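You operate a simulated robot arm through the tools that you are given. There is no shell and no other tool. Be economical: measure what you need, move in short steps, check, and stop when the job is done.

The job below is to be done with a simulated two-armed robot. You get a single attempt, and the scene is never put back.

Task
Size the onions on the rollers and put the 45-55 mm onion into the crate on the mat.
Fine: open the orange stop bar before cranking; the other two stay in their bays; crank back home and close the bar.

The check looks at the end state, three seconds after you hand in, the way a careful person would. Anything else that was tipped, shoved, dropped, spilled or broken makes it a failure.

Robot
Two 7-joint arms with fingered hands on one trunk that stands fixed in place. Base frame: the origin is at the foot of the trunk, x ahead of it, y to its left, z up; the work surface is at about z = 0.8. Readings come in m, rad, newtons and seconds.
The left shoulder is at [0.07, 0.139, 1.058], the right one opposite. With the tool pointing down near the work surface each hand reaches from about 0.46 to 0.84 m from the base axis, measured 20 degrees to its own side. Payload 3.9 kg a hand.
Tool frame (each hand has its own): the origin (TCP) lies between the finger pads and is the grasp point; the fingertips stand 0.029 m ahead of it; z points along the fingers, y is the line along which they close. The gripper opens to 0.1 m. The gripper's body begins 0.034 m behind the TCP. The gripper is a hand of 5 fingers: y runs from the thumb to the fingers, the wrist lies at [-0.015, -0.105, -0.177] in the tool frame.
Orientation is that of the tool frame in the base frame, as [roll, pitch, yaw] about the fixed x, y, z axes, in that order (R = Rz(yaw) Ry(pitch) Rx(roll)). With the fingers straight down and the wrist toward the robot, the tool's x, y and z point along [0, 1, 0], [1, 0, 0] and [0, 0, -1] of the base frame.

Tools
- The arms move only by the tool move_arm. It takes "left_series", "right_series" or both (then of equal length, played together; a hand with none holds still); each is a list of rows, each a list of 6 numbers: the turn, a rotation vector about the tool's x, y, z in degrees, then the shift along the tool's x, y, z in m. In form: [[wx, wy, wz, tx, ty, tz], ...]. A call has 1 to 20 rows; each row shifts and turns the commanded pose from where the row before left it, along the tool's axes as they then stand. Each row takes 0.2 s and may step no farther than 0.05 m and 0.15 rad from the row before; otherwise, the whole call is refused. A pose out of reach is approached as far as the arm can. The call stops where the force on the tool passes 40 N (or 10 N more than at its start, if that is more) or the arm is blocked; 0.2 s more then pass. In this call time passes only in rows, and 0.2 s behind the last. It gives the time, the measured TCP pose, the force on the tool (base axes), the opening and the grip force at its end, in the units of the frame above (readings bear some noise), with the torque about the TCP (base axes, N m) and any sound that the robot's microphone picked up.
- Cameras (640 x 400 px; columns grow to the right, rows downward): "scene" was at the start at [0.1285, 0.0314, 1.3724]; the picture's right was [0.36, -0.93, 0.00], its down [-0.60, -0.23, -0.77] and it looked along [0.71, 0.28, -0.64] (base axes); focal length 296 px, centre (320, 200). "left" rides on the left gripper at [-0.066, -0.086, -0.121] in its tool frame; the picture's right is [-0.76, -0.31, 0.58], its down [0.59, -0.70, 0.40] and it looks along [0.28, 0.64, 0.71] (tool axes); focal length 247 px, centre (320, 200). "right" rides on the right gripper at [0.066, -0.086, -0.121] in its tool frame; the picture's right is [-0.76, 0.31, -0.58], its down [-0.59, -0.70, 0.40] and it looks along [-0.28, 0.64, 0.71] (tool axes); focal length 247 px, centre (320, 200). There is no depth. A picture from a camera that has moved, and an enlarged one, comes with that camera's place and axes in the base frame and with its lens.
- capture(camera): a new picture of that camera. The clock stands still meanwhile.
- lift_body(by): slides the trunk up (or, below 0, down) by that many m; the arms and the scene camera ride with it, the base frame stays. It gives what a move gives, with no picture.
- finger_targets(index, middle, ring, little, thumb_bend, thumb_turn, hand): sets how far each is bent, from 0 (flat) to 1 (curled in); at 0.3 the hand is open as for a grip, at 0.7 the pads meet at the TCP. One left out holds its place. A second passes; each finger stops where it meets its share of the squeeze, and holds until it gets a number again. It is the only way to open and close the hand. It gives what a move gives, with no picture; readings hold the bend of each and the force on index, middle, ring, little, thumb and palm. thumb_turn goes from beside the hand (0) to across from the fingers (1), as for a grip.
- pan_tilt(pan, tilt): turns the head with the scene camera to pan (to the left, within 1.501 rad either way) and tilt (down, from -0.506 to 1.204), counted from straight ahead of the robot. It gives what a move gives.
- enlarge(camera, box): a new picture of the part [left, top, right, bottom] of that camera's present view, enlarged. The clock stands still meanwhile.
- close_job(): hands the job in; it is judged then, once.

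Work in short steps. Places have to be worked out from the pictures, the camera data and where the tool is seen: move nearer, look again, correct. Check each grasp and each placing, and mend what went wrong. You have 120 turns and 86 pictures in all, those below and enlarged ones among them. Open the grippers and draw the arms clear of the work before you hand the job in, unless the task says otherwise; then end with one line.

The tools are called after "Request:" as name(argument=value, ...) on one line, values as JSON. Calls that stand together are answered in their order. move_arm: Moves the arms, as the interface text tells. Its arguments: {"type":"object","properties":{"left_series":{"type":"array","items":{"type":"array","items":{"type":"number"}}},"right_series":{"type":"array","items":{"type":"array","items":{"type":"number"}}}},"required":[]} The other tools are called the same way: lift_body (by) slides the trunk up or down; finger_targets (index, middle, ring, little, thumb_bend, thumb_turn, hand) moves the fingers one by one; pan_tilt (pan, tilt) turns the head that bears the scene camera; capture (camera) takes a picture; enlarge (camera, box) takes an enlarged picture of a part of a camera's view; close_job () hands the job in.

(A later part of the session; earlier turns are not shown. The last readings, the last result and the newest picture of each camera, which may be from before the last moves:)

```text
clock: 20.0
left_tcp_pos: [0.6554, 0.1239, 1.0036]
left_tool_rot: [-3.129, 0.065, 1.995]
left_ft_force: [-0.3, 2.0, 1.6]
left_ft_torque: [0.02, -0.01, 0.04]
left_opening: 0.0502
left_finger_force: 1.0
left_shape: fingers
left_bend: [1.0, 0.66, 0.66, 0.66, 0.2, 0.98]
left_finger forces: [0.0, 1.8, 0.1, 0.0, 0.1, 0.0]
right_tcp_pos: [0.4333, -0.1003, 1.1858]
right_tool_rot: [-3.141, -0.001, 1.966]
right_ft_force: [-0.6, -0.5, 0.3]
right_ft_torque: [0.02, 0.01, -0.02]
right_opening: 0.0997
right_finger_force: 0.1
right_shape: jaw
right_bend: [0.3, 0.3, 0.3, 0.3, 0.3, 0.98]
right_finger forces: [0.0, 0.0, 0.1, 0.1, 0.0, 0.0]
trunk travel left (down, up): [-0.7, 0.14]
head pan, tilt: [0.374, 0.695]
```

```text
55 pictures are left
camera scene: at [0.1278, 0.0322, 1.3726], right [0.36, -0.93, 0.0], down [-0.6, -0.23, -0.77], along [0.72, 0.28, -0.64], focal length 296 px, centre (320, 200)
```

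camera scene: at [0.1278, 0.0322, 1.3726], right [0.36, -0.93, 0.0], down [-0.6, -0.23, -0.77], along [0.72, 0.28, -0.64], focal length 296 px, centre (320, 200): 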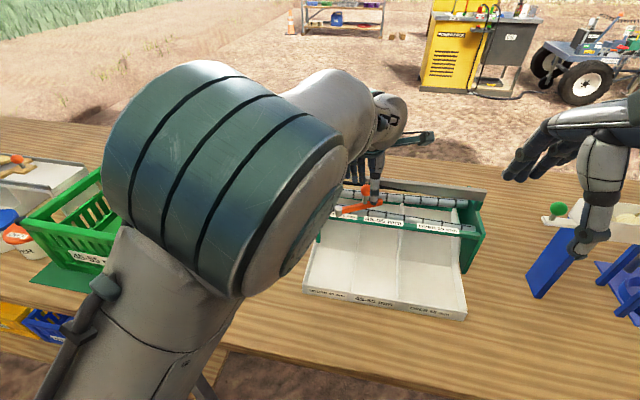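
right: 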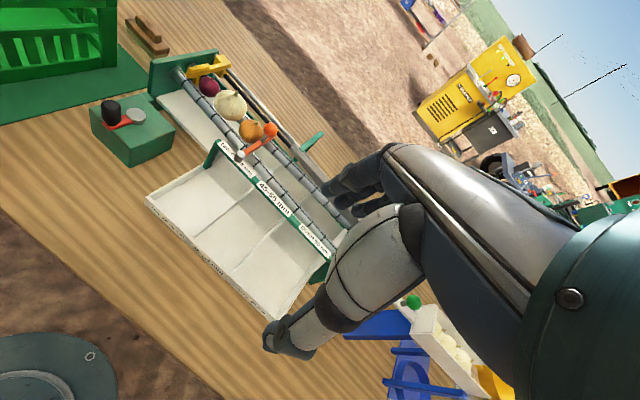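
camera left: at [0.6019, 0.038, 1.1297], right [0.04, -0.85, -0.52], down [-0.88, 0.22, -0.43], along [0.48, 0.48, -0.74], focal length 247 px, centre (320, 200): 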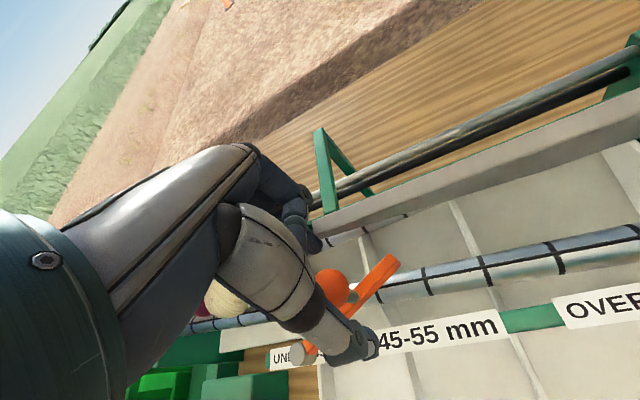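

The middle finger is touching the ball from behind, so I'll drag along the arc.

Request:
move_arm(left_series=[[0, 0, 0, -0.0018, -0.0099, 0], [0, 0, 0, 0, -0.01, 0], [0, 0, 0, 0.001, -0.0098, 0], [0, 0, 0, 0.002, -0.0094, 0], [0, 0, 0, 0.003, -0.009, 0]])

Request:
capture(camera="left")

```text
clock: 21.2
left_tcp_pos: [0.6067, 0.1075, 0.9944]
left_tool_rot: [-3.122, 0.038, 1.991]
left_ft_force: [0.0, 0.8, -1.2]
left_ft_torque: [0.03, -0.02, -0.01]
left_opening: 0.0501
left_finger_force: 0.6
left_shape: fingers
left_bend: [1.0, 0.66, 0.66, 0.66, 0.2, 0.98]
left_finger forces: [0.1, 0.6, 0.0, 0.1, 0.0, 0.1]
right_tcp_pos: [0.432, -0.0995, 1.1853]
right_tool_rot: [-3.141, -0.002, 1.964]
right_ft_force: [-0.4, 0.2, -0.3]
right_ft_torque: [0.02, -0.01, 0.0]
right_opening: 0.0998
right_finger_force: 0.1
right_shape: jaw
right_bend: [0.3, 0.3, 0.3, 0.3, 0.3, 0.98]
right_finger forces: [0.1, 0.1, 0.0, 0.0, 0.0, 0.1]
trunk travel left (down, up): [-0.7, 0.14]
head pan, tilt: [0.374, 0.695]
```

```text
54 pictures are left
camera left: at [0.5572, 0.0185, 1.119], right [0.03, -0.84, -0.54], down [-0.88, 0.23, -0.41], along [0.47, 0.49, -0.73], focal length 247 px, centre (320, 200)
```

left: 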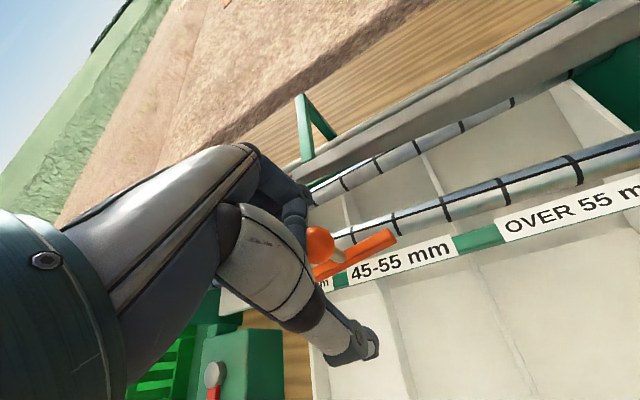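

The bar is at about -76°. Pulling a little further will clear the front roller.

Request:
move_arm(left_series=[[0, 0, 0, 0.003, -0.009, 0], [0, 0, 0, 0.004, -0.009, 0], [0, 0, 0, 0.004, -0.008, 0]])

Request:
capture(camera="left")

```text
clock: 22.0
left_tcp_pos: [0.5786, 0.1044, 0.9924]
left_tool_rot: [-3.123, 0.03, 1.986]
left_ft_force: [2.0, 4.6, -1.3]
left_ft_torque: [0.01, -0.03, 0.03]
left_opening: 0.0502
left_finger_force: 3.1
left_shape: fingers
left_bend: [1.0, 0.62, 0.66, 0.66, 0.2, 0.98]
left_finger forces: [0.0, 4.8, 0.0, 0.0, 0.0, 0.0]
right_tcp_pos: [0.4336, -0.0998, 1.1852]
right_tool_rot: [-3.141, -0.002, 1.964]
right_ft_force: [0.2, 0.4, 0.2]
right_ft_torque: [-0.01, -0.01, 0.0]
right_opening: 0.0998
right_finger_force: 0.0
right_shape: jaw
right_bend: [0.3, 0.3, 0.3, 0.3, 0.3, 0.98]
right_finger forces: [0.0, 0.1, 0.1, 0.1, 0.0, 0.1]
trunk travel left (down, up): [-0.7, 0.14]
head pan, tilt: [0.374, 0.695]
```

```text
53 pictures are left
camera left: at [0.5276, 0.0151, 1.1169], right [0.02, -0.84, -0.55], down [-0.88, 0.24, -0.4], along [0.47, 0.49, -0.73], focal length 247 px, centre (320, 200)
```

left: 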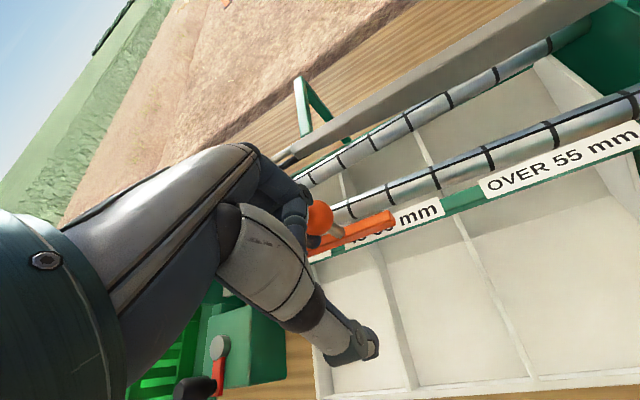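

The bar lies along the front beam and force is rising, so it has reached its open stop. I'll back off and lift away.

Request:
move_arm(left_series=[[0, 0, 0, 0, 0.012, 0], [0, 0, 0, 0, 0, -0.04], [0, 0, 0, 0, 0, -0.04], [0, 0, 0, 0.04, -0.02, -0.01], [0, 0, 0, 0.045, -0.02, 0], [0, 0, 0, 0.045, -0.02, 0], [0, 0, 0, 0.045, -0.02, 0]])

Request:
finger_targets(hand="left", index=0.3, middle=0.3, ring=0.3, little=0.3, thumb_bend=0.3)

Request:
capture(camera="left")

Request:
capture(camera="scene")

```text
clock: 23.6
left_tcp_pos: [0.4481, 0.232, 1.0804]
left_tool_rot: [3.139, 0.003, 1.965]
left_ft_force: [0.1, 0.3, 0.4]
left_ft_torque: [-0.04, 0.01, -0.01]
left_opening: 0.0504
left_finger_force: 0.1
left_shape: fingers
left_bend: [1.0, 0.66, 0.66, 0.66, 0.2, 0.98]
left_finger forces: [0.1, 0.0, 0.1, 0.0, 0.1, 0.0]
left hand out of reach, approached as far as the arm can: row 4
right_tcp_pos: [0.4327, -0.0984, 1.1855]
right_tool_rot: [-3.141, 0.0, 1.965]
right_ft_force: [-0.4, 0.5, 0.4]
right_ft_torque: [0.0, -0.01, 0.02]
right_opening: 0.1
right_finger_force: 0.0
right_shape: jaw
right_bend: [0.3, 0.3, 0.3, 0.3, 0.3, 0.98]
right_finger forces: [0.1, 0.0, 0.0, 0.0, 0.0, 0.1]
trunk travel left (down, up): [-0.7, 0.14]
head pan, tilt: [0.374, 0.695]
```

```text
clock: 24.6
left_tcp_pos: [0.449, 0.2278, 1.0799]
left_tool_rot: [3.141, 0.0, 1.966]
left_ft_force: [0.3, -0.3, -0.2]
left_ft_torque: [-0.01, 0.01, -0.02]
left_opening: 0.0986
left_finger_force: 0.1
left_shape: fingers
left_bend: [0.3, 0.3, 0.3, 0.3, 0.3, 0.98]
left_finger forces: [0.1, 0.0, 0.0, 0.0, 0.1, 0.1]
right_tcp_pos: [0.4338, -0.0992, 1.1859]
right_tool_rot: [-3.141, 0.0, 1.964]
right_ft_force: [-0.4, -0.2, 0.0]
right_ft_torque: [0.0, 0.0, 0.03]
right_opening: 0.0999
right_finger_force: 0.1
right_shape: jaw
right_bend: [0.3, 0.3, 0.3, 0.3, 0.3, 0.98]
right_finger forces: [0.1, 0.0, 0.1, 0.0, 0.0, 0.1]
trunk travel left (down, up): [-0.7, 0.14]
head pan, tilt: [0.374, 0.695]
```

```text
52 pictures are left
camera left: at [0.3955, 0.1367, 1.2016], right [0.01, -0.82, -0.58], down [-0.88, 0.27, -0.4], along [0.48, 0.51, -0.71], focal length 247 px, centre (320, 200)
```

left: 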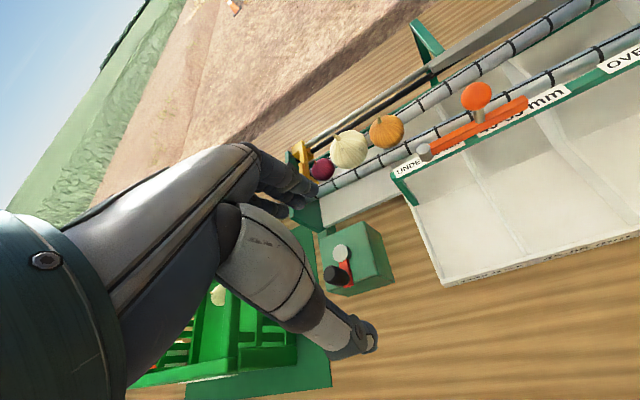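

```text
51 pictures are left
camera scene: at [0.1284, 0.0317, 1.3724], right [0.36, -0.93, 0.0], down [-0.6, -0.23, -0.77], along [0.71, 0.28, -0.64], focal length 296 px, centre (320, 200)
```

scene: 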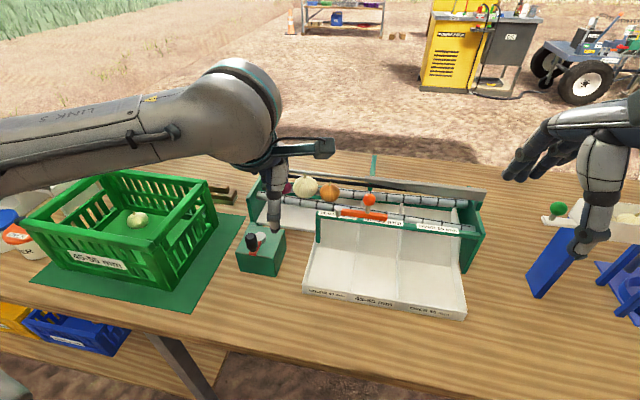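

The bar is open and the onions are undisturbed. Next I'll measure the crank more precisely.

Request:
enlarge(camera="left", box=[300, 210, 400, 310])

Request:
enlarge(camera="scene", box=[220, 210, 310, 290])

```text
4.00 times, centred on (350, 260) of left
camera zoom: at [0.3955, 0.1367, 1.2016], right [0.01, -0.82, -0.58], down [-0.88, 0.27, -0.4], along [0.48, 0.51, -0.71], focal length 988 px, centre (200, -40)
```

zoom: 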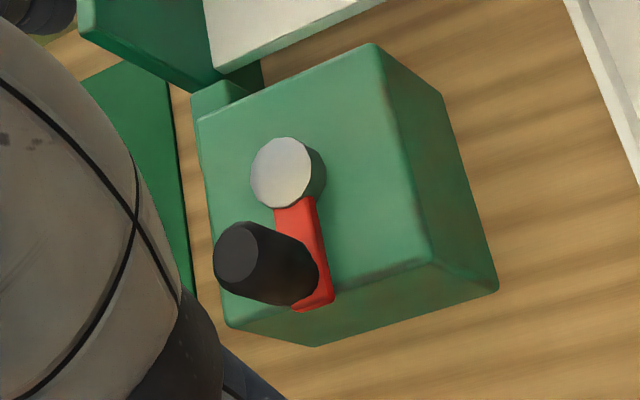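

```text
5.00 times, centred on (265, 250) of scene
camera zoom: at [0.1284, 0.0317, 1.3724], right [0.36, -0.93, 0.0], down [-0.6, -0.23, -0.77], along [0.71, 0.28, -0.64], focal length 1478 px, centre (595, -50)
```

zoom: 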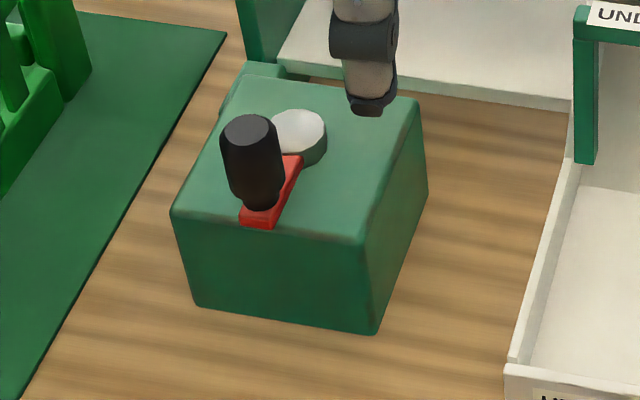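

The knob axis is at (0.469, 0.321) with its top at z≈0.92, and the hub is at (0.505, 0.325), so the crank radius is about 0.036. I'll go above the knob and descend to TCP z≈0.96 for a check.

Request:
move_arm(left_series=[[0, 0, 0, 0.026, 0.018, 0.02], [0, 0, 0, 0.026, 0.018, 0.02], [0, 0, 0, 0.0263, 0.0181, 0.03], [0, 0, 0, 0, 0, 0.04]])

Request:
enlarge(camera="left", box=[200, 130, 440, 370])

Request:
enlarge(camera="scene", box=[180, 150, 350, 290])

```text
clock: 25.6
left_tcp_pos: [0.4679, 0.3217, 0.9683]
left_tool_rot: [3.141, -0.003, 1.964]
left_ft_force: [-0.5, 0.2, 0.5]
left_ft_torque: [-0.01, 0.01, 0.02]
left_opening: 0.0987
left_finger_force: 0.2
left_shape: fingers
left_bend: [0.3, 0.3, 0.3, 0.3, 0.3, 0.98]
left_finger forces: [0.0, 0.0, 0.0, 0.0, 0.0, 0.0]
right_tcp_pos: [0.4339, -0.1015, 1.1856]
right_tool_rot: [-3.141, -0.001, 1.965]
right_ft_force: [-0.1, 0.3, 0.1]
right_ft_torque: [-0.04, -0.02, -0.01]
right_opening: 0.0999
right_finger_force: 0.0
right_shape: jaw
right_bend: [0.3, 0.3, 0.3, 0.3, 0.3, 0.98]
right_finger forces: [0.1, 0.1, 0.0, 0.0, 0.0, 0.0]
trunk travel left (down, up): [-0.7, 0.14]
head pan, tilt: [0.374, 0.695]
```

```text
1.67 times, centred on (320, 250) of left
camera zoom: at [0.4155, 0.2285, 1.0896], right [0.01, -0.82, -0.58], down [-0.88, 0.27, -0.4], along [0.48, 0.51, -0.71], focal length 412 px, centre (320, 117)
```

zoom: 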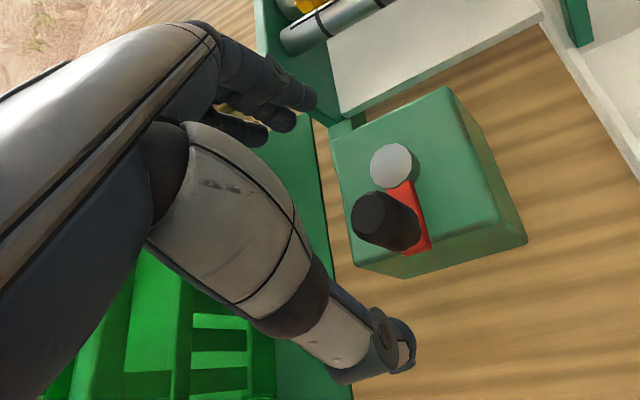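

```text
2.86 times, centred on (265, 220) of scene
camera zoom: at [0.129, 0.0314, 1.3724], right [0.36, -0.93, 0.0], down [-0.6, -0.23, -0.77], along [0.71, 0.28, -0.64], focal length 844 px, centre (477, 143)
```

zoom: 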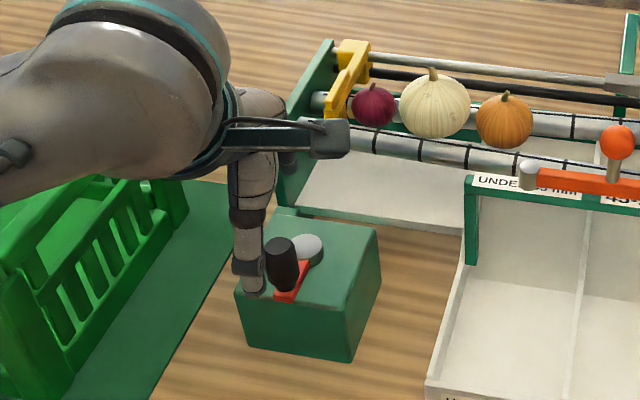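

The knob is well centred at (0.469, 0.319). I'll descend to z≈0.922 and close the fingers on it.

Request:
move_arm(left_series=[[0, 0, 0, -0.002, 0, 0.023], [0, 0, 0, 0, 0, 0.023]])

Request:
finger_targets(hand="left", index=0.72, middle=0.7, ring=0.7, little=0.72, thumb_bend=0.7)

Request:
enlarge(camera="left", box=[200, 130, 440, 370])

Request:
enlarge(camera="scene", box=[180, 150, 350, 290])

```text
clock: 26.2
left_tcp_pos: [0.4673, 0.3216, 0.9246]
left_tool_rot: [-3.14, 0.0, 1.967]
left_ft_force: [1.1, -0.3, -0.1]
left_ft_torque: [-0.01, 0.03, 0.0]
left_opening: 0.0989
left_finger_force: 0.0
left_shape: fingers
left_bend: [0.3, 0.3, 0.3, 0.3, 0.3, 0.98]
left_finger forces: [0.0, 0.1, 0.0, 0.1, 0.0, 0.1]
right_tcp_pos: [0.4322, -0.1002, 1.185]
right_tool_rot: [-3.142, -0.002, 1.965]
right_ft_force: [0.1, 0.5, 0.7]
right_ft_torque: [0.0, 0.03, -0.02]
right_opening: 0.0994
right_finger_force: 0.0
right_shape: jaw
right_bend: [0.3, 0.3, 0.3, 0.3, 0.3, 0.98]
right_finger forces: [0.0, 0.0, 0.1, 0.1, 0.1, 0.0]
trunk travel left (down, up): [-0.7, 0.14]
head pan, tilt: [0.374, 0.695]
```

```text
clock: 27.2
left_tcp_pos: [0.4678, 0.3215, 0.9235]
left_tool_rot: [-3.141, -0.001, 1.965]
left_ft_force: [-0.3, 0.2, 0.0]
left_ft_torque: [-0.02, 0.07, -0.02]
left_opening: 0.0184
left_finger_force: 6.1
left_shape: fingers
left_bend: [0.64, 0.7, 0.7, 0.72, 0.65, 0.97]
left_finger forces: [5.3, 0.1, 0.0, 0.0, 6.5, 0.0]
right_tcp_pos: [0.4338, -0.1, 1.185]
right_tool_rot: [3.142, -0.001, 1.966]
right_ft_force: [-0.7, 0.6, -0.5]
right_ft_torque: [0.0, 0.01, 0.01]
right_opening: 0.0999
right_finger_force: 0.1
right_shape: jaw
right_bend: [0.3, 0.3, 0.3, 0.3, 0.3, 0.98]
right_finger forces: [0.0, 0.0, 0.0, 0.1, 0.0, 0.0]
trunk travel left (down, up): [-0.7, 0.14]
head pan, tilt: [0.374, 0.695]
```

```text
1.67 times, centred on (320, 250) of left
camera zoom: at [0.4146, 0.2293, 1.0455], right [0.01, -0.82, -0.58], down [-0.88, 0.27, -0.4], along [0.48, 0.51, -0.71], focal length 412 px, centre (320, 117)
```

zoom: 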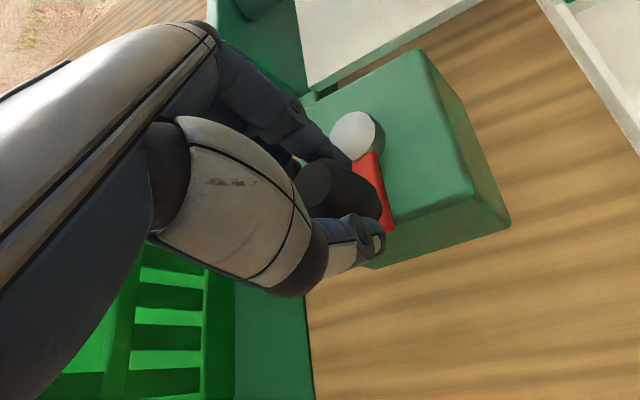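

```text
2.86 times, centred on (265, 220) of scene
camera zoom: at [0.1285, 0.0315, 1.3724], right [0.36, -0.93, 0.0], down [-0.6, -0.23, -0.77], along [0.71, 0.28, -0.64], focal length 844 px, centre (477, 143)
```

zoom: 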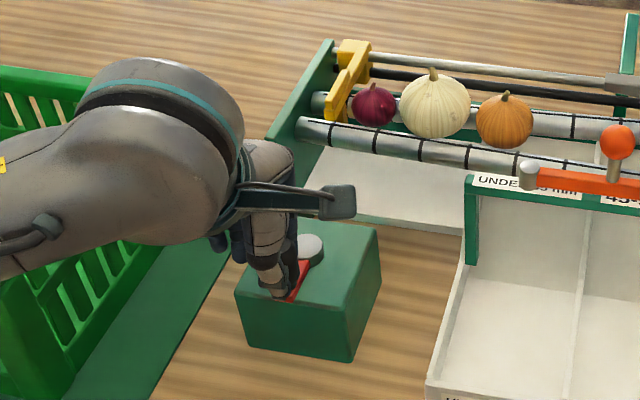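

Only index and thumb hold the knob. I'll open, shift 1 cm toward the index side so index and middle both bear on it, and close again.

Request:
finger_targets(hand="left", index=0.45, middle=0.45, ring=0.45, little=0.45, thumb_bend=0.45)

Request:
move_arm(left_series=[[0, 0, 0, -0.01, 0, 0]])

Request:
finger_targets(hand="left", index=0.74, middle=0.74, ring=0.74, little=0.74, thumb_bend=0.74)

Request:
enlarge(camera="left", box=[200, 130, 440, 370])

```text
clock: 28.2
left_tcp_pos: [0.4679, 0.3216, 0.9246]
left_tool_rot: [-3.141, 0.001, 1.965]
left_ft_force: [-0.4, -0.3, -0.2]
left_ft_torque: [0.02, 0.02, 0.01]
left_opening: 0.0619
left_finger_force: 0.1
left_shape: fingers
left_bend: [0.45, 0.45, 0.45, 0.45, 0.45, 0.97]
left_finger forces: [0.1, 0.1, 0.0, 0.1, 0.0, 0.1]
right_tcp_pos: [0.4336, -0.1004, 1.1854]
right_tool_rot: [3.139, -0.001, 1.967]
right_ft_force: [0.0, -0.6, -0.7]
right_ft_torque: [0.04, 0.03, 0.0]
right_opening: 0.0998
right_finger_force: 0.0
right_shape: jaw
right_bend: [0.3, 0.3, 0.3, 0.3, 0.3, 0.98]
right_finger forces: [0.1, 0.0, 0.0, 0.0, 0.0, 0.0]
trunk travel left (down, up): [-0.7, 0.14]
head pan, tilt: [0.374, 0.695]
```

```text
clock: 28.6
left_tcp_pos: [0.4722, 0.3124, 0.924]
left_tool_rot: [-3.142, 0.001, 1.965]
left_ft_force: [-0.4, -0.5, -0.2]
left_ft_torque: [-0.01, 0.0, -0.02]
left_opening: 0.0622
left_finger_force: 0.0
left_shape: fingers
left_bend: [0.45, 0.45, 0.45, 0.45, 0.45, 0.98]
left_finger forces: [0.1, 0.0, 0.1, 0.0, 0.1, 0.0]
right_tcp_pos: [0.4344, -0.1007, 1.1846]
right_tool_rot: [3.142, -0.004, 1.966]
right_ft_force: [0.2, 0.7, 0.0]
right_ft_torque: [0.01, -0.02, 0.01]
right_opening: 0.0998
right_finger_force: 0.0
right_shape: jaw
right_bend: [0.3, 0.3, 0.3, 0.3, 0.3, 0.98]
right_finger forces: [0.0, 0.0, 0.0, 0.0, 0.0, 0.0]
trunk travel left (down, up): [-0.7, 0.14]
head pan, tilt: [0.374, 0.695]
```

```text
clock: 29.6
left_tcp_pos: [0.4726, 0.315, 0.9239]
left_tool_rot: [-3.14, 0.0, 1.966]
left_ft_force: [0.4, 3.7, -4.8]
left_ft_torque: [0.07, 0.01, -0.05]
left_opening: 0.0091
left_finger_force: 9.1
left_shape: fingers
left_bend: [0.73, 0.66, 0.74, 0.74, 0.67, 0.96]
left_finger forces: [4.1, 7.0, 0.0, 0.0, 7.5, 0.0]
right_tcp_pos: [0.4346, -0.0993, 1.1858]
right_tool_rot: [-3.138, -0.002, 1.965]
right_ft_force: [0.0, -0.4, -0.3]
right_ft_torque: [0.03, -0.04, -0.02]
right_opening: 0.0997
right_finger_force: 0.1
right_shape: jaw
right_bend: [0.3, 0.3, 0.3, 0.3, 0.3, 0.98]
right_finger forces: [0.0, 0.0, 0.0, 0.1, 0.1, 0.0]
trunk travel left (down, up): [-0.7, 0.14]
head pan, tilt: [0.374, 0.695]
```

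```text
1.67 times, centred on (320, 250) of left
camera zoom: at [0.4196, 0.2216, 1.0448], right [0.01, -0.82, -0.58], down [-0.88, 0.27, -0.4], along [0.48, 0.51, -0.71], focal length 412 px, centre (320, 117)
```

zoom: 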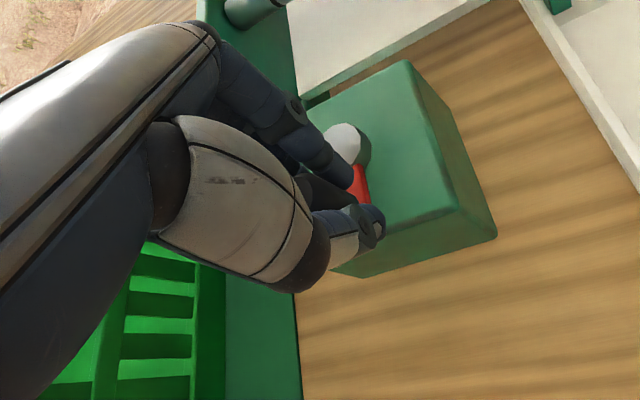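

The knob is caged by index, middle and thumb. I'll try turning 36° counter-clockwise (knob toward -y) and watch the force and the pusher.

Request:
move_arm(left_series=[[0, 0, 0, -0.0112, -0.0015, 0], [0, 0, 0, -0.0111, 0.0021, 0]])

Request:
enlarge(camera="scene", box=[180, 150, 380, 310])

```text
clock: 30.2
left_tcp_pos: [0.4828, 0.292, 0.9258]
left_tool_rot: [3.136, -0.001, 1.965]
left_ft_force: [9.5, 6.1, 6.5]
left_ft_torque: [0.3, -0.08, -0.34]
left_opening: 0.0
left_finger_force: 5.8
left_shape: fingers
left_bend: [0.73, 0.74, 0.72, 0.74, 0.72, 0.97]
left_finger forces: [0.0, 0.1, 9.2, 2.2, 0.0, 0.1]
right_tcp_pos: [0.4345, -0.1, 1.1852]
right_tool_rot: [-3.141, 0.0, 1.963]
right_ft_force: [0.0, 0.2, 0.8]
right_ft_torque: [0.01, 0.02, -0.01]
right_opening: 0.0998
right_finger_force: 0.0
right_shape: jaw
right_bend: [0.3, 0.3, 0.3, 0.3, 0.3, 0.98]
right_finger forces: [0.0, 0.1, 0.1, 0.1, 0.0, 0.0]
trunk travel left (down, up): [-0.7, 0.14]
head pan, tilt: [0.374, 0.695]
```

```text
2.50 times, centred on (280, 230) of scene
camera zoom: at [0.1299, 0.0311, 1.3725], right [0.36, -0.93, 0.0], down [-0.6, -0.23, -0.77], along [0.71, 0.28, -0.64], focal length 739 px, centre (420, 125)
```

zoom: 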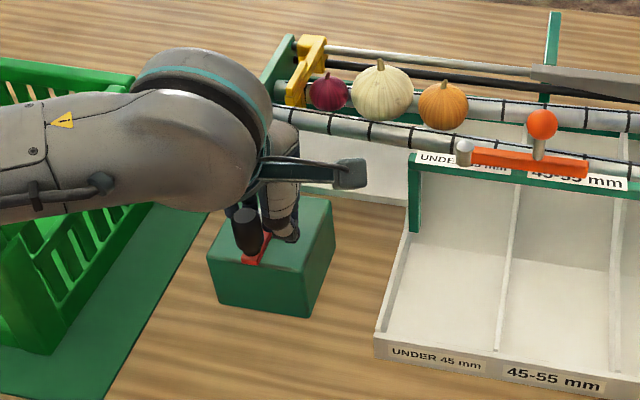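

The crank is at its home stop that way and slipped out, so the working direction is clockwise (knob toward +y). I'll lift, open, and regrasp at the same spot.

Request:
move_arm(left_series=[[0, 0, 0, 0, 0, -0.04]])

Request:
finger_targets(hand="left", index=0.4, middle=0.4, ring=0.4, little=0.4, thumb_bend=0.4)

Request:
move_arm(left_series=[[0, 0, 0, 0.0223, -0.0006, 0], [0, 0, 0, 0, 0, 0.02], [0, 0, 0, 0, 0, 0.022]])

Request:
enlarge(camera="left", box=[200, 130, 440, 370])

```text
clock: 30.6
left_tcp_pos: [0.4785, 0.2887, 0.9645]
left_tool_rot: [3.141, 0.001, 1.965]
left_ft_force: [0.3, 0.0, 0.7]
left_ft_torque: [-0.01, 0.0, -0.01]
left_opening: 0.0
left_finger_force: 0.1
left_shape: fingers
left_bend: [0.73, 0.74, 0.74, 0.74, 0.72, 0.97]
left_finger forces: [0.0, 0.0, 0.0, 0.0, 0.0, 0.0]
right_tcp_pos: [0.4319, -0.1011, 1.1861]
right_tool_rot: [3.14, -0.002, 1.964]
right_ft_force: [-0.9, -0.5, -0.2]
right_ft_torque: [0.03, -0.02, -0.03]
right_opening: 0.0997
right_finger_force: 0.1
right_shape: jaw
right_bend: [0.3, 0.3, 0.3, 0.3, 0.3, 0.98]
right_finger forces: [0.1, 0.0, 0.1, 0.1, 0.0, 0.0]
trunk travel left (down, up): [-0.7, 0.14]
head pan, tilt: [0.374, 0.695]
```

```text
clock: 31.6
left_tcp_pos: [0.4807, 0.291, 0.9642]
left_tool_rot: [3.141, 0.001, 1.966]
left_ft_force: [0.6, -0.9, -0.2]
left_ft_torque: [0.01, 0.0, -0.03]
left_opening: 0.0745
left_finger_force: 0.0
left_shape: fingers
left_bend: [0.4, 0.4, 0.4, 0.4, 0.4, 0.97]
left_finger forces: [0.0, 0.0, 0.0, 0.1, 0.1, 0.0]
right_tcp_pos: [0.4335, -0.0998, 1.1858]
right_tool_rot: [-3.141, -0.002, 1.966]
right_ft_force: [0.1, -0.3, -0.1]
right_ft_torque: [0.02, 0.01, -0.01]
right_opening: 0.0998
right_finger_force: 0.0
right_shape: jaw
right_bend: [0.3, 0.3, 0.3, 0.3, 0.3, 0.98]
right_finger forces: [0.1, 0.0, 0.1, 0.1, 0.1, 0.1]
trunk travel left (down, up): [-0.7, 0.14]
head pan, tilt: [0.374, 0.695]
```

```text
clock: 32.4
left_tcp_pos: [0.4722, 0.314, 0.9229]
left_tool_rot: [-3.141, 0.0, 1.965]
left_ft_force: [1.1, -0.2, 0.9]
left_ft_torque: [-0.02, -0.01, -0.01]
left_opening: 0.074
left_finger_force: 0.0
left_shape: fingers
left_bend: [0.4, 0.4, 0.4, 0.4, 0.4, 0.98]
left_finger forces: [0.0, 0.0, 0.1, 0.0, 0.1, 0.1]
right_tcp_pos: [0.4338, -0.0997, 1.1862]
right_tool_rot: [-3.14, -0.004, 1.964]
right_ft_force: [-0.9, 0.1, -0.9]
right_ft_torque: [-0.06, 0.02, -0.02]
right_opening: 0.0995
right_finger_force: 0.3
right_shape: jaw
right_bend: [0.3, 0.3, 0.3, 0.3, 0.3, 0.98]
right_finger forces: [0.0, 0.0, 0.0, 0.1, 0.1, 0.1]
trunk travel left (down, up): [-0.7, 0.14]
head pan, tilt: [0.374, 0.695]
```

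```text
1.67 times, centred on (320, 250) of left
camera zoom: at [0.4196, 0.2208, 1.0444], right [0.01, -0.82, -0.58], down [-0.88, 0.27, -0.4], along [0.48, 0.51, -0.71], focal length 412 px, centre (320, 117)
```

zoom: 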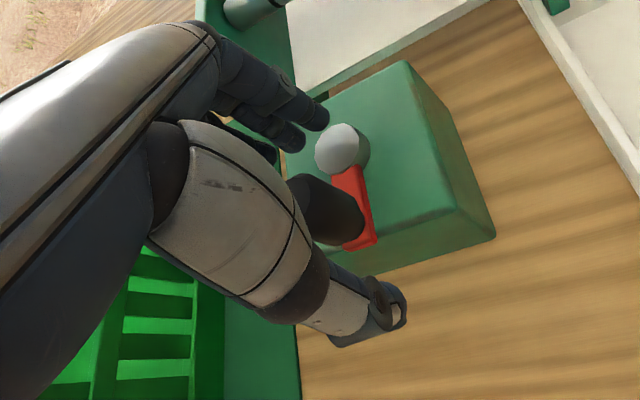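

The knob is between the fingers again. I'll close and try clockwise.

Request:
finger_targets(hand="left", index=0.76, middle=0.76, ring=0.76, little=0.76, thumb_bend=0.76)

Request:
move_arm(left_series=[[0, 0, 0, 0.0102, 0.0049, 0], [0, 0, 0, 0.0082, 0.0078, 0]])

Request:
enlarge(camera="left", box=[200, 130, 440, 370])

Request:
enlarge(camera="scene", box=[180, 150, 380, 310])

```text
clock: 33.4
left_tcp_pos: [0.4732, 0.3138, 0.923]
left_tool_rot: [-3.14, -0.002, 1.967]
left_ft_force: [2.6, 2.2, -6.5]
left_ft_torque: [0.0, -0.06, -0.03]
left_opening: 0.0029
left_finger_force: 10.0
left_shape: fingers
left_bend: [0.75, 0.66, 0.76, 0.76, 0.67, 0.95]
left_finger forces: [5.2, 8.2, 0.1, 0.0, 7.0, 0.0]
right_tcp_pos: [0.4345, -0.1001, 1.1855]
right_tool_rot: [-3.142, -0.002, 1.966]
right_ft_force: [-0.7, 0.0, 0.3]
right_ft_torque: [-0.02, -0.02, 0.01]
right_opening: 0.0998
right_finger_force: 0.0
right_shape: jaw
right_bend: [0.3, 0.3, 0.3, 0.3, 0.3, 0.98]
right_finger forces: [0.1, 0.1, 0.0, 0.1, 0.0, 0.0]
trunk travel left (down, up): [-0.7, 0.14]
head pan, tilt: [0.374, 0.695]
```

```text
clock: 34.0
left_tcp_pos: [0.4775, 0.336, 0.9218]
left_tool_rot: [3.141, 0.0, 1.965]
left_ft_force: [-1.4, -0.5, -3.7]
left_ft_torque: [-0.01, 0.02, 0.01]
left_opening: 0.002
left_finger_force: 10.0
left_shape: fingers
left_bend: [0.75, 0.73, 0.76, 0.76, 0.67, 0.94]
left_finger forces: [3.4, 7.4, 0.1, 0.0, 8.1, 0.0]
right_tcp_pos: [0.4343, -0.0991, 1.1849]
right_tool_rot: [-3.139, -0.001, 1.964]
right_ft_force: [-0.2, 0.0, -0.2]
right_ft_torque: [-0.02, -0.01, -0.03]
right_opening: 0.0998
right_finger_force: 0.1
right_shape: jaw
right_bend: [0.3, 0.3, 0.3, 0.3, 0.3, 0.98]
right_finger forces: [0.0, 0.0, 0.1, 0.1, 0.0, 0.0]
trunk travel left (down, up): [-0.7, 0.14]
head pan, tilt: [0.374, 0.695]
```

```text
1.67 times, centred on (320, 250) of left
camera zoom: at [0.4245, 0.2436, 1.0433], right [0.01, -0.82, -0.58], down [-0.88, 0.27, -0.4], along [0.48, 0.51, -0.71], focal length 412 px, centre (320, 117)
```

zoom: 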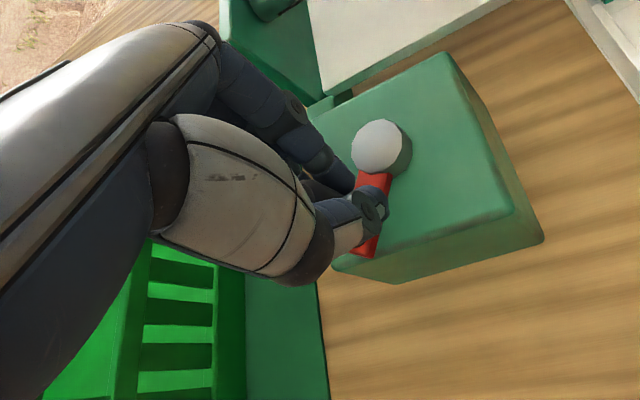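

```text
2.50 times, centred on (280, 230) of scene
camera zoom: at [0.1291, 0.0324, 1.3724], right [0.36, -0.93, 0.0], down [-0.6, -0.23, -0.77], along [0.71, 0.28, -0.64], focal length 739 px, centre (420, 125)
```

zoom: 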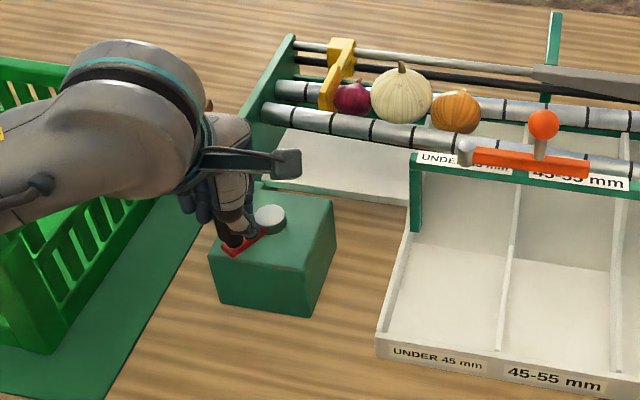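

Clockwise works: the pusher has advanced about 3 cm and contact is steady. I'll continue in short arcs.

Request:
move_arm(left_series=[[0, 0, 0, 0.0054, 0.0099, 0], [0, 0, 0, 0.0021, 0.0111, 0], [0, 0, 0, -0.0015, 0.0112, 0]])

Request:
enlarge(camera="scene", box=[210, 150, 480, 320])

```text
clock: 34.8
left_tcp_pos: [0.5061, 0.3529, 0.9229]
left_tool_rot: [3.139, -0.001, 1.966]
left_ft_force: [0.2, -1.2, 0.6]
left_ft_torque: [0.05, 0.02, -0.01]
left_opening: 0.0
left_finger_force: 0.2
left_shape: fingers
left_bend: [0.75, 0.75, 0.76, 0.76, 0.72, 0.95]
left_finger forces: [0.0, 0.2, 0.0, 0.1, 0.7, 0.0]
right_tcp_pos: [0.4351, -0.1003, 1.185]
right_tool_rot: [3.141, -0.004, 1.965]
right_ft_force: [0.0, -0.5, 0.5]
right_ft_torque: [0.02, 0.01, 0.01]
right_opening: 0.0997
right_finger_force: 0.0
right_shape: jaw
right_bend: [0.3, 0.3, 0.3, 0.3, 0.3, 0.98]
right_finger forces: [0.1, 0.0, 0.1, 0.0, 0.0, 0.0]
trunk travel left (down, up): [-0.7, 0.14]
head pan, tilt: [0.374, 0.695]
```

```text
2.35 times, centred on (345, 235) of scene
camera zoom: at [0.1294, 0.0304, 1.3724], right [0.36, -0.93, 0.0], down [-0.6, -0.23, -0.77], along [0.71, 0.28, -0.64], focal length 695 px, centre (261, 118)
```

zoom: 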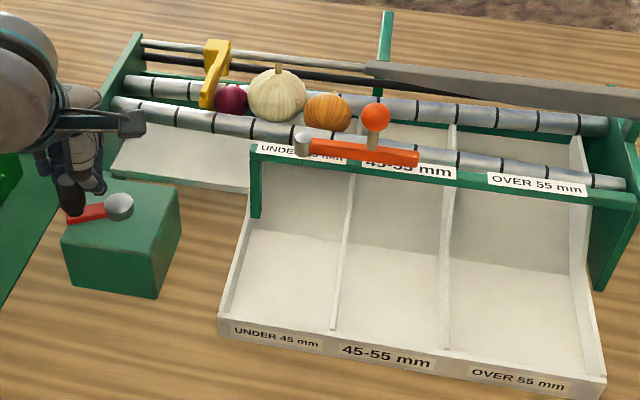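

The knob slipped past the thumb when pushing forward, because it was off the thumb's line; the crank sits at about 136°. I'll lift, open, and regrasp with the knob centred on the thumb and slightly lower.

Request:
move_arm(left_series=[[0, 0, 0, 0, 0, -0.04]])

Request:
finger_targets(hand="left", index=0.4, middle=0.4, ring=0.4, little=0.4, thumb_bend=0.4, thumb_turn=1.0)

Request:
capture(camera="left")

Request:
enlarge(camera="scene", box=[200, 150, 360, 290])

```text
clock: 35.2
left_tcp_pos: [0.5042, 0.352, 0.9625]
left_tool_rot: [3.139, -0.003, 1.967]
left_ft_force: [0.1, -0.2, 0.1]
left_ft_torque: [0.01, 0.03, -0.01]
left_opening: 0.0
left_finger_force: 0.0
left_shape: fingers
left_bend: [0.75, 0.75, 0.76, 0.76, 0.72, 0.95]
left_finger forces: [0.1, 0.1, 0.0, 0.1, 0.0, 0.1]
right_tcp_pos: [0.4322, -0.101, 1.1858]
right_tool_rot: [-3.142, -0.002, 1.965]
right_ft_force: [-0.5, -0.8, 0.4]
right_ft_torque: [-0.01, 0.02, 0.0]
right_opening: 0.0997
right_finger_force: 0.1
right_shape: jaw
right_bend: [0.3, 0.3, 0.3, 0.3, 0.3, 0.98]
right_finger forces: [0.0, 0.1, 0.0, 0.0, 0.1, 0.0]
trunk travel left (down, up): [-0.7, 0.14]
head pan, tilt: [0.374, 0.695]
```

```text
clock: 36.2
left_tcp_pos: [0.5035, 0.3522, 0.9618]
left_tool_rot: [-3.141, 0.001, 1.964]
left_ft_force: [0.5, 0.0, -0.3]
left_ft_torque: [0.02, -0.01, 0.03]
left_opening: 0.0741
left_finger_force: 0.0
left_shape: fingers
left_bend: [0.4, 0.4, 0.4, 0.4, 0.4, 0.99]
left_finger forces: [0.0, 0.0, 0.0, 0.0, 0.0, 0.1]
right_tcp_pos: [0.4332, -0.0997, 1.1862]
right_tool_rot: [3.141, -0.001, 1.965]
right_ft_force: [0.0, -0.2, 0.1]
right_ft_torque: [-0.03, 0.01, 0.0]
right_opening: 0.0998
right_finger_force: 0.1
right_shape: jaw
right_bend: [0.3, 0.3, 0.3, 0.3, 0.3, 0.98]
right_finger forces: [0.1, 0.0, 0.0, 0.0, 0.0, 0.0]
trunk travel left (down, up): [-0.7, 0.14]
head pan, tilt: [0.374, 0.695]
```

```text
38 pictures are left
camera left: at [0.4513, 0.2595, 1.0833], right [0.01, -0.82, -0.58], down [-0.88, 0.27, -0.4], along [0.48, 0.51, -0.71], focal length 247 px, centre (320, 200)
```

left: 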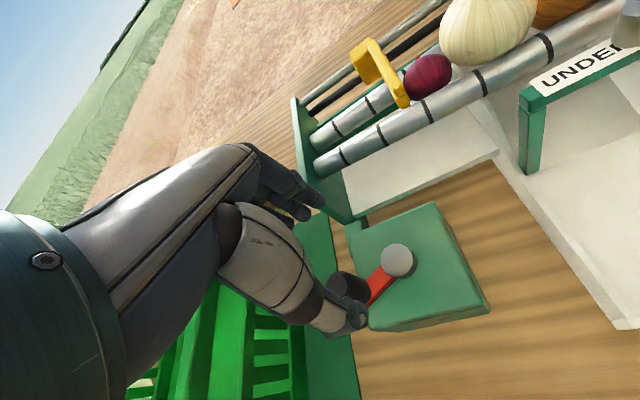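

```text
2.86 times, centred on (280, 220) of scene
camera zoom: at [0.1285, 0.0313, 1.3724], right [0.36, -0.93, 0.0], down [-0.6, -0.23, -0.77], along [0.71, 0.28, -0.64], focal length 844 px, centre (434, 143)
```

zoom: 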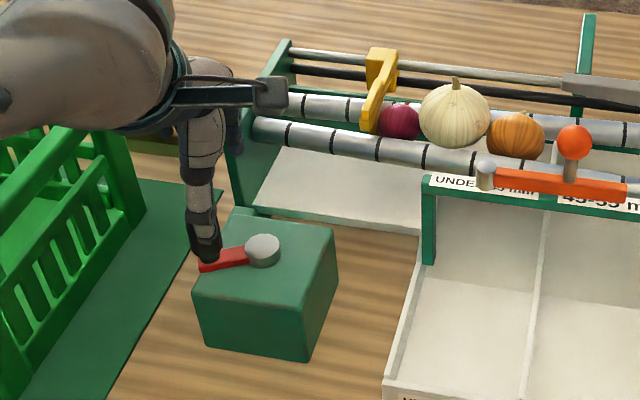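

The knob is at about (0.482, 0.354), an angle of about 128°. The pusher has moved roughly 6.5 cm, so about one full turn should cover the travel. I'll regrasp centred on the thumb.

Request:
move_arm(left_series=[[0, 0, 0, 0.0134, -0.0193, 0], [0, 0, 0, 0, 0, 0.023], [0, 0, 0, 0, 0, 0.023]])

Request:
finger_targets(hand="left", index=0.74, middle=0.76, ring=0.74, little=0.74, thumb_bend=0.74)

```text
clock: 37.0
left_tcp_pos: [0.4807, 0.3582, 0.9166]
left_tool_rot: [3.141, 0.0, 1.964]
left_ft_force: [0.5, 0.6, -0.3]
left_ft_torque: [0.0, 0.05, 0.02]
left_opening: 0.0742
left_finger_force: 0.0
left_shape: fingers
left_bend: [0.4, 0.4, 0.4, 0.4, 0.4, 0.99]
left_finger forces: [0.1, 0.1, 0.0, 0.0, 0.0, 0.1]
right_tcp_pos: [0.4334, -0.1, 1.1858]
right_tool_rot: [3.14, -0.002, 1.965]
right_ft_force: [0.7, -0.3, 0.5]
right_ft_torque: [-0.01, -0.01, -0.01]
right_opening: 0.0999
right_finger_force: 0.1
right_shape: jaw
right_bend: [0.3, 0.3, 0.3, 0.3, 0.3, 0.98]
right_finger forces: [0.1, 0.0, 0.1, 0.0, 0.0, 0.0]
trunk travel left (down, up): [-0.7, 0.14]
head pan, tilt: [0.374, 0.695]
```

```text
clock: 38.0
left_tcp_pos: [0.4808, 0.3576, 0.9168]
left_tool_rot: [-3.139, -0.001, 1.966]
left_ft_force: [-0.8, 0.1, -3.2]
left_ft_torque: [-0.01, 0.07, 0.0]
left_opening: 0.0179
left_finger_force: 12.7
left_shape: fingers
left_bend: [0.72, 0.73, 0.74, 0.74, 0.65, 1.0]
left_finger forces: [7.7, 5.9, 0.0, 0.0, 11.6, 0.0]
right_tcp_pos: [0.4345, -0.0991, 1.1854]
right_tool_rot: [3.141, -0.002, 1.966]
right_ft_force: [-0.3, 0.6, 0.0]
right_ft_torque: [-0.02, 0.01, -0.01]
right_opening: 0.0996
right_finger_force: 0.1
right_shape: jaw
right_bend: [0.3, 0.3, 0.3, 0.3, 0.3, 0.98]
right_finger forces: [0.0, 0.0, 0.0, 0.0, 0.1, 0.0]
trunk travel left (down, up): [-0.7, 0.14]
head pan, tilt: [0.374, 0.695]
```

It's now a solid three-point grip (7.7 / 5.9 / 11.6 N). I'll continue clockwise for 54° and read the forces.

Request:
move_arm(left_series=[[0, 0, 0, 0.0013, 0.0112, 0], [0, 0, 0, -0.0022, 0.011, 0], [0, 0, 0, -0.0055, 0.0098, 0]])

Request:
enlarge(camera="scene", box=[210, 150, 480, 320])

```text
clock: 38.8
left_tcp_pos: [0.5164, 0.3662, 0.9163]
left_tool_rot: [3.14, -0.001, 1.966]
left_ft_force: [-1.0, 7.3, -2.2]
left_ft_torque: [0.14, 0.05, -0.01]
left_opening: 0.0177
left_finger_force: 13.5
left_shape: fingers
left_bend: [0.72, 0.73, 0.74, 0.74, 0.65, 1.0]
left_finger forces: [7.4, 9.4, 0.0, 0.0, 10.4, 0.0]
right_tcp_pos: [0.435, -0.0986, 1.1852]
right_tool_rot: [-3.139, -0.002, 1.964]
right_ft_force: [0.2, 0.6, 0.0]
right_ft_torque: [-0.03, -0.01, 0.0]
right_opening: 0.1
right_finger_force: 0.1
right_shape: jaw
right_bend: [0.3, 0.3, 0.3, 0.3, 0.3, 0.98]
right_finger forces: [0.0, 0.1, 0.0, 0.0, 0.0, 0.0]
trunk travel left (down, up): [-0.7, 0.14]
head pan, tilt: [0.374, 0.695]
```

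```text
2.35 times, centred on (345, 235) of scene
camera zoom: at [0.1299, 0.0331, 1.3723], right [0.36, -0.93, 0.0], down [-0.6, -0.23, -0.77], along [0.71, 0.28, -0.64], focal length 695 px, centre (261, 118)
```

zoom: 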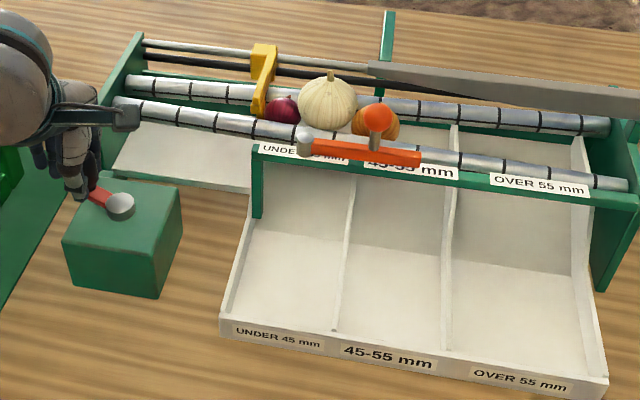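

The grip holds, and the force shows my circle is slightly tight. I'll continue with a larger radius.

Request:
move_arm(left_series=[[0, 0, 0, -0.0073, 0.0089, 0], [0, 0, 0, -0.0112, 0.0049, 0], [0, 0, 0, -0.0121, 0.0012, 0]])

Request:
enlarge(camera="scene", box=[210, 150, 480, 320])

```text
clock: 39.5
left_tcp_pos: [0.5271, 0.3575, 0.9154]
left_tool_rot: [3.14, -0.017, 1.977]
left_ft_force: [-29.6, 22.7, 4.3]
left_ft_torque: [0.21, -1.15, 1.41]
left_opening: 0.0179
left_finger_force: 36.1
left_shape: fingers
left_bend: [0.59, 0.7, 0.74, 0.74, 0.67, 1.0]
left_finger forces: [13.0, 51.3, 0.0, 0.0, 7.9, 0.0]
right_tcp_pos: [0.4287, -0.099, 1.188]
right_tool_rot: [3.138, 0.001, 1.968]
right_ft_force: [-1.0, -0.5, 0.1]
right_ft_torque: [0.04, 0.0, -0.03]
right_opening: 0.0998
right_finger_force: 0.1
right_shape: jaw
right_bend: [0.3, 0.3, 0.3, 0.3, 0.3, 0.98]
right_finger forces: [0.0, 0.0, 0.0, 0.0, 0.1, 0.0]
trunk travel left (down, up): [-0.7, 0.14]
head pan, tilt: [0.374, 0.695]
stopped in row 3 (left hand): the force on the tool passed its limit at 44 N (the readings are from after the stop); the commanded pose is now the measured one
```

```text
2.35 times, centred on (345, 235) of scene
camera zoom: at [0.1221, 0.0331, 1.3732], right [0.37, -0.93, 0.0], down [-0.59, -0.24, -0.77], along [0.72, 0.28, -0.64], focal length 695 px, centre (261, 118)
```

zoom: 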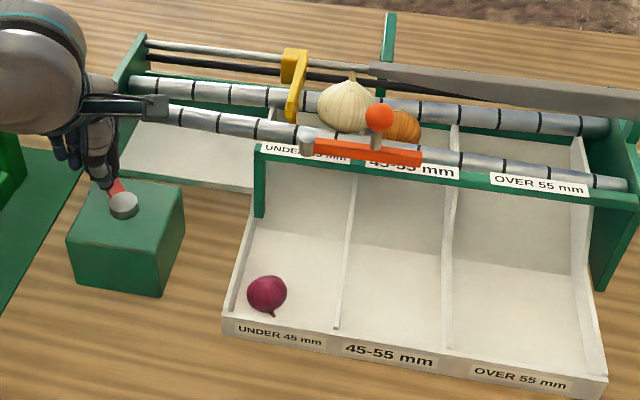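

The red onion dropped into its bay, but the crank now resists tangentially with about 37 N, so the onions must be jammed. I'll look closely at the ball and onions before doing anything else.

Request:
enlarge(camera="scene", box=[320, 160, 410, 225])

Request:
enlarge(camera="right", box=[0, 0, 240, 200])

```text
6.15 times, centred on (365, 192) of scene
camera zoom: at [0.1221, 0.0331, 1.3732], right [0.37, -0.93, 0.0], down [-0.59, -0.24, -0.77], along [0.72, 0.28, -0.64], focal length 1819 px, centre (43, 246)
```

zoom: 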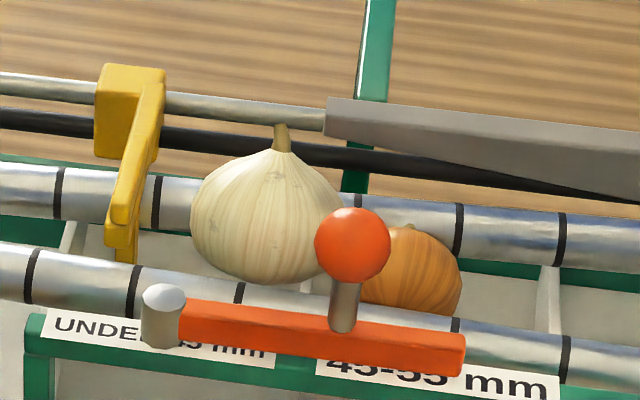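

```text
2.00 times, centred on (120, 100) of right
camera zoom: at [0.3236, -0.0713, 1.3086], right [0.57, -0.58, 0.58], down [-0.42, -0.81, -0.4], along [0.7, -0.01, -0.71], focal length 494 px, centre (720, 400)
```

zoom: 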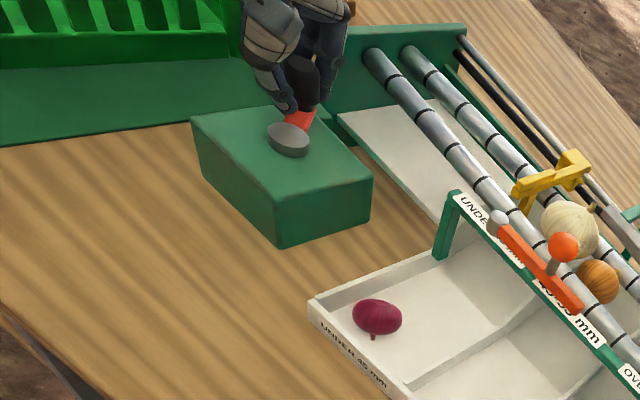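

The onions aren't jammed: the pusher isn't even touching the white one. By the numbers, my middle knuckle at about (0.58, 0.38) is pressing on the machine's left end panel. I'll release, lift, and turn the hand about 50° so the fingers point away from the panel.

Request:
finger_targets(hand="left", index=0.4, middle=0.5, ring=0.5, little=0.5, thumb_bend=0.4)

Request:
move_arm(left_series=[[0, 0, 0, 0, -0.004, -0.02], [0, 0, 0, 0, 0, -0.03], [0, 0, 8.3, 0, 0, -0.01], [0, 0, 8.3, 0, 0, 0], [0, 0, 8.3, 0, 0, 0], [0, 0, 8.3, 0, 0, 0], [0, 0, 8.3, 0, 0, 0], [0, 0, 8.3, 0, 0, 0]])

Request:
capture(camera="left")

Request:
capture(camera="scene")

```text
clock: 40.5
left_tcp_pos: [0.5323, 0.3499, 0.9163]
left_tool_rot: [-3.14, -0.01, 1.969]
left_ft_force: [-17.5, -15.6, -4.6]
left_ft_torque: [0.13, -0.21, 0.04]
left_opening: 0.0742
left_finger_force: 12.6
left_shape: fingers
left_bend: [0.4, 0.7, 0.52, 0.5, 0.4, 0.99]
left_finger forces: [0.0, 21.5, 4.0, 0.0, 0.1, 0.0]
right_tcp_pos: [0.4305, -0.102, 1.1866]
right_tool_rot: [3.14, -0.003, 1.966]
right_ft_force: [-0.4, 0.7, 0.3]
right_ft_torque: [-0.01, -0.02, 0.01]
right_opening: 0.0996
right_finger_force: 0.1
right_shape: jaw
right_bend: [0.3, 0.3, 0.3, 0.3, 0.3, 0.98]
right_finger forces: [0.0, 0.0, 0.0, 0.0, 0.0, 0.0]
trunk travel left (down, up): [-0.7, 0.14]
head pan, tilt: [0.374, 0.695]
```

```text
clock: 42.3
left_tcp_pos: [0.5307, 0.3497, 0.9752]
left_tool_rot: [-3.134, -0.004, 1.102]
left_ft_force: [-0.1, 0.6, 0.1]
left_ft_torque: [0.01, -0.01, -0.03]
left_opening: 0.0744
left_finger_force: 0.1
left_shape: fingers
left_bend: [0.4, 0.5, 0.5, 0.5, 0.4, 0.99]
left_finger forces: [0.1, 0.0, 0.0, 0.1, 0.0, 0.0]
right_tcp_pos: [0.4337, -0.1006, 1.184]
right_tool_rot: [-3.142, -0.002, 1.966]
right_ft_force: [0.6, 0.7, -0.1]
right_ft_torque: [-0.01, -0.03, 0.02]
right_opening: 0.0999
right_finger_force: 0.1
right_shape: jaw
right_bend: [0.3, 0.3, 0.3, 0.3, 0.3, 0.98]
right_finger forces: [0.1, 0.0, 0.0, 0.0, 0.1, 0.0]
trunk travel left (down, up): [-0.7, 0.14]
head pan, tilt: [0.374, 0.695]
```

```text
32 pictures are left
camera left: at [0.4261, 0.3299, 1.0966], right [-0.62, -0.53, -0.58], down [-0.36, 0.85, -0.39], along [0.7, -0.03, -0.72], focal length 247 px, centre (320, 200)
```

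left: 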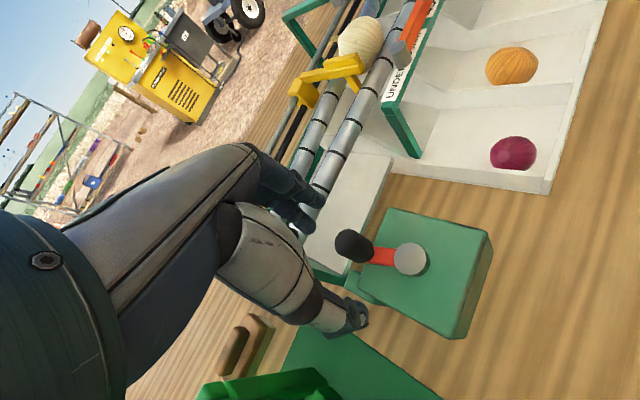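

```text
31 pictures are left
camera scene: at [0.1287, 0.0314, 1.3724], right [0.36, -0.93, 0.0], down [-0.6, -0.23, -0.77], along [0.71, 0.28, -0.64], focal length 296 px, centre (320, 200)
```

scene: 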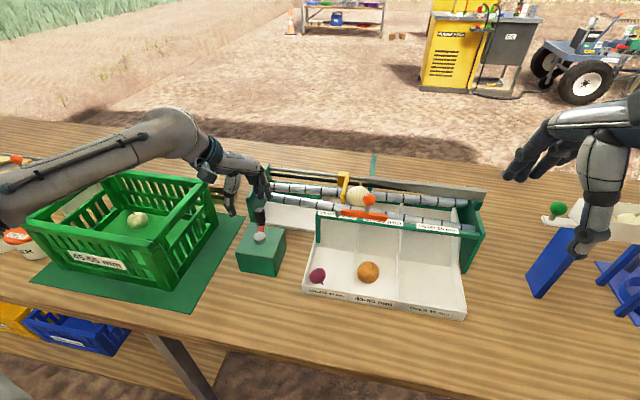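

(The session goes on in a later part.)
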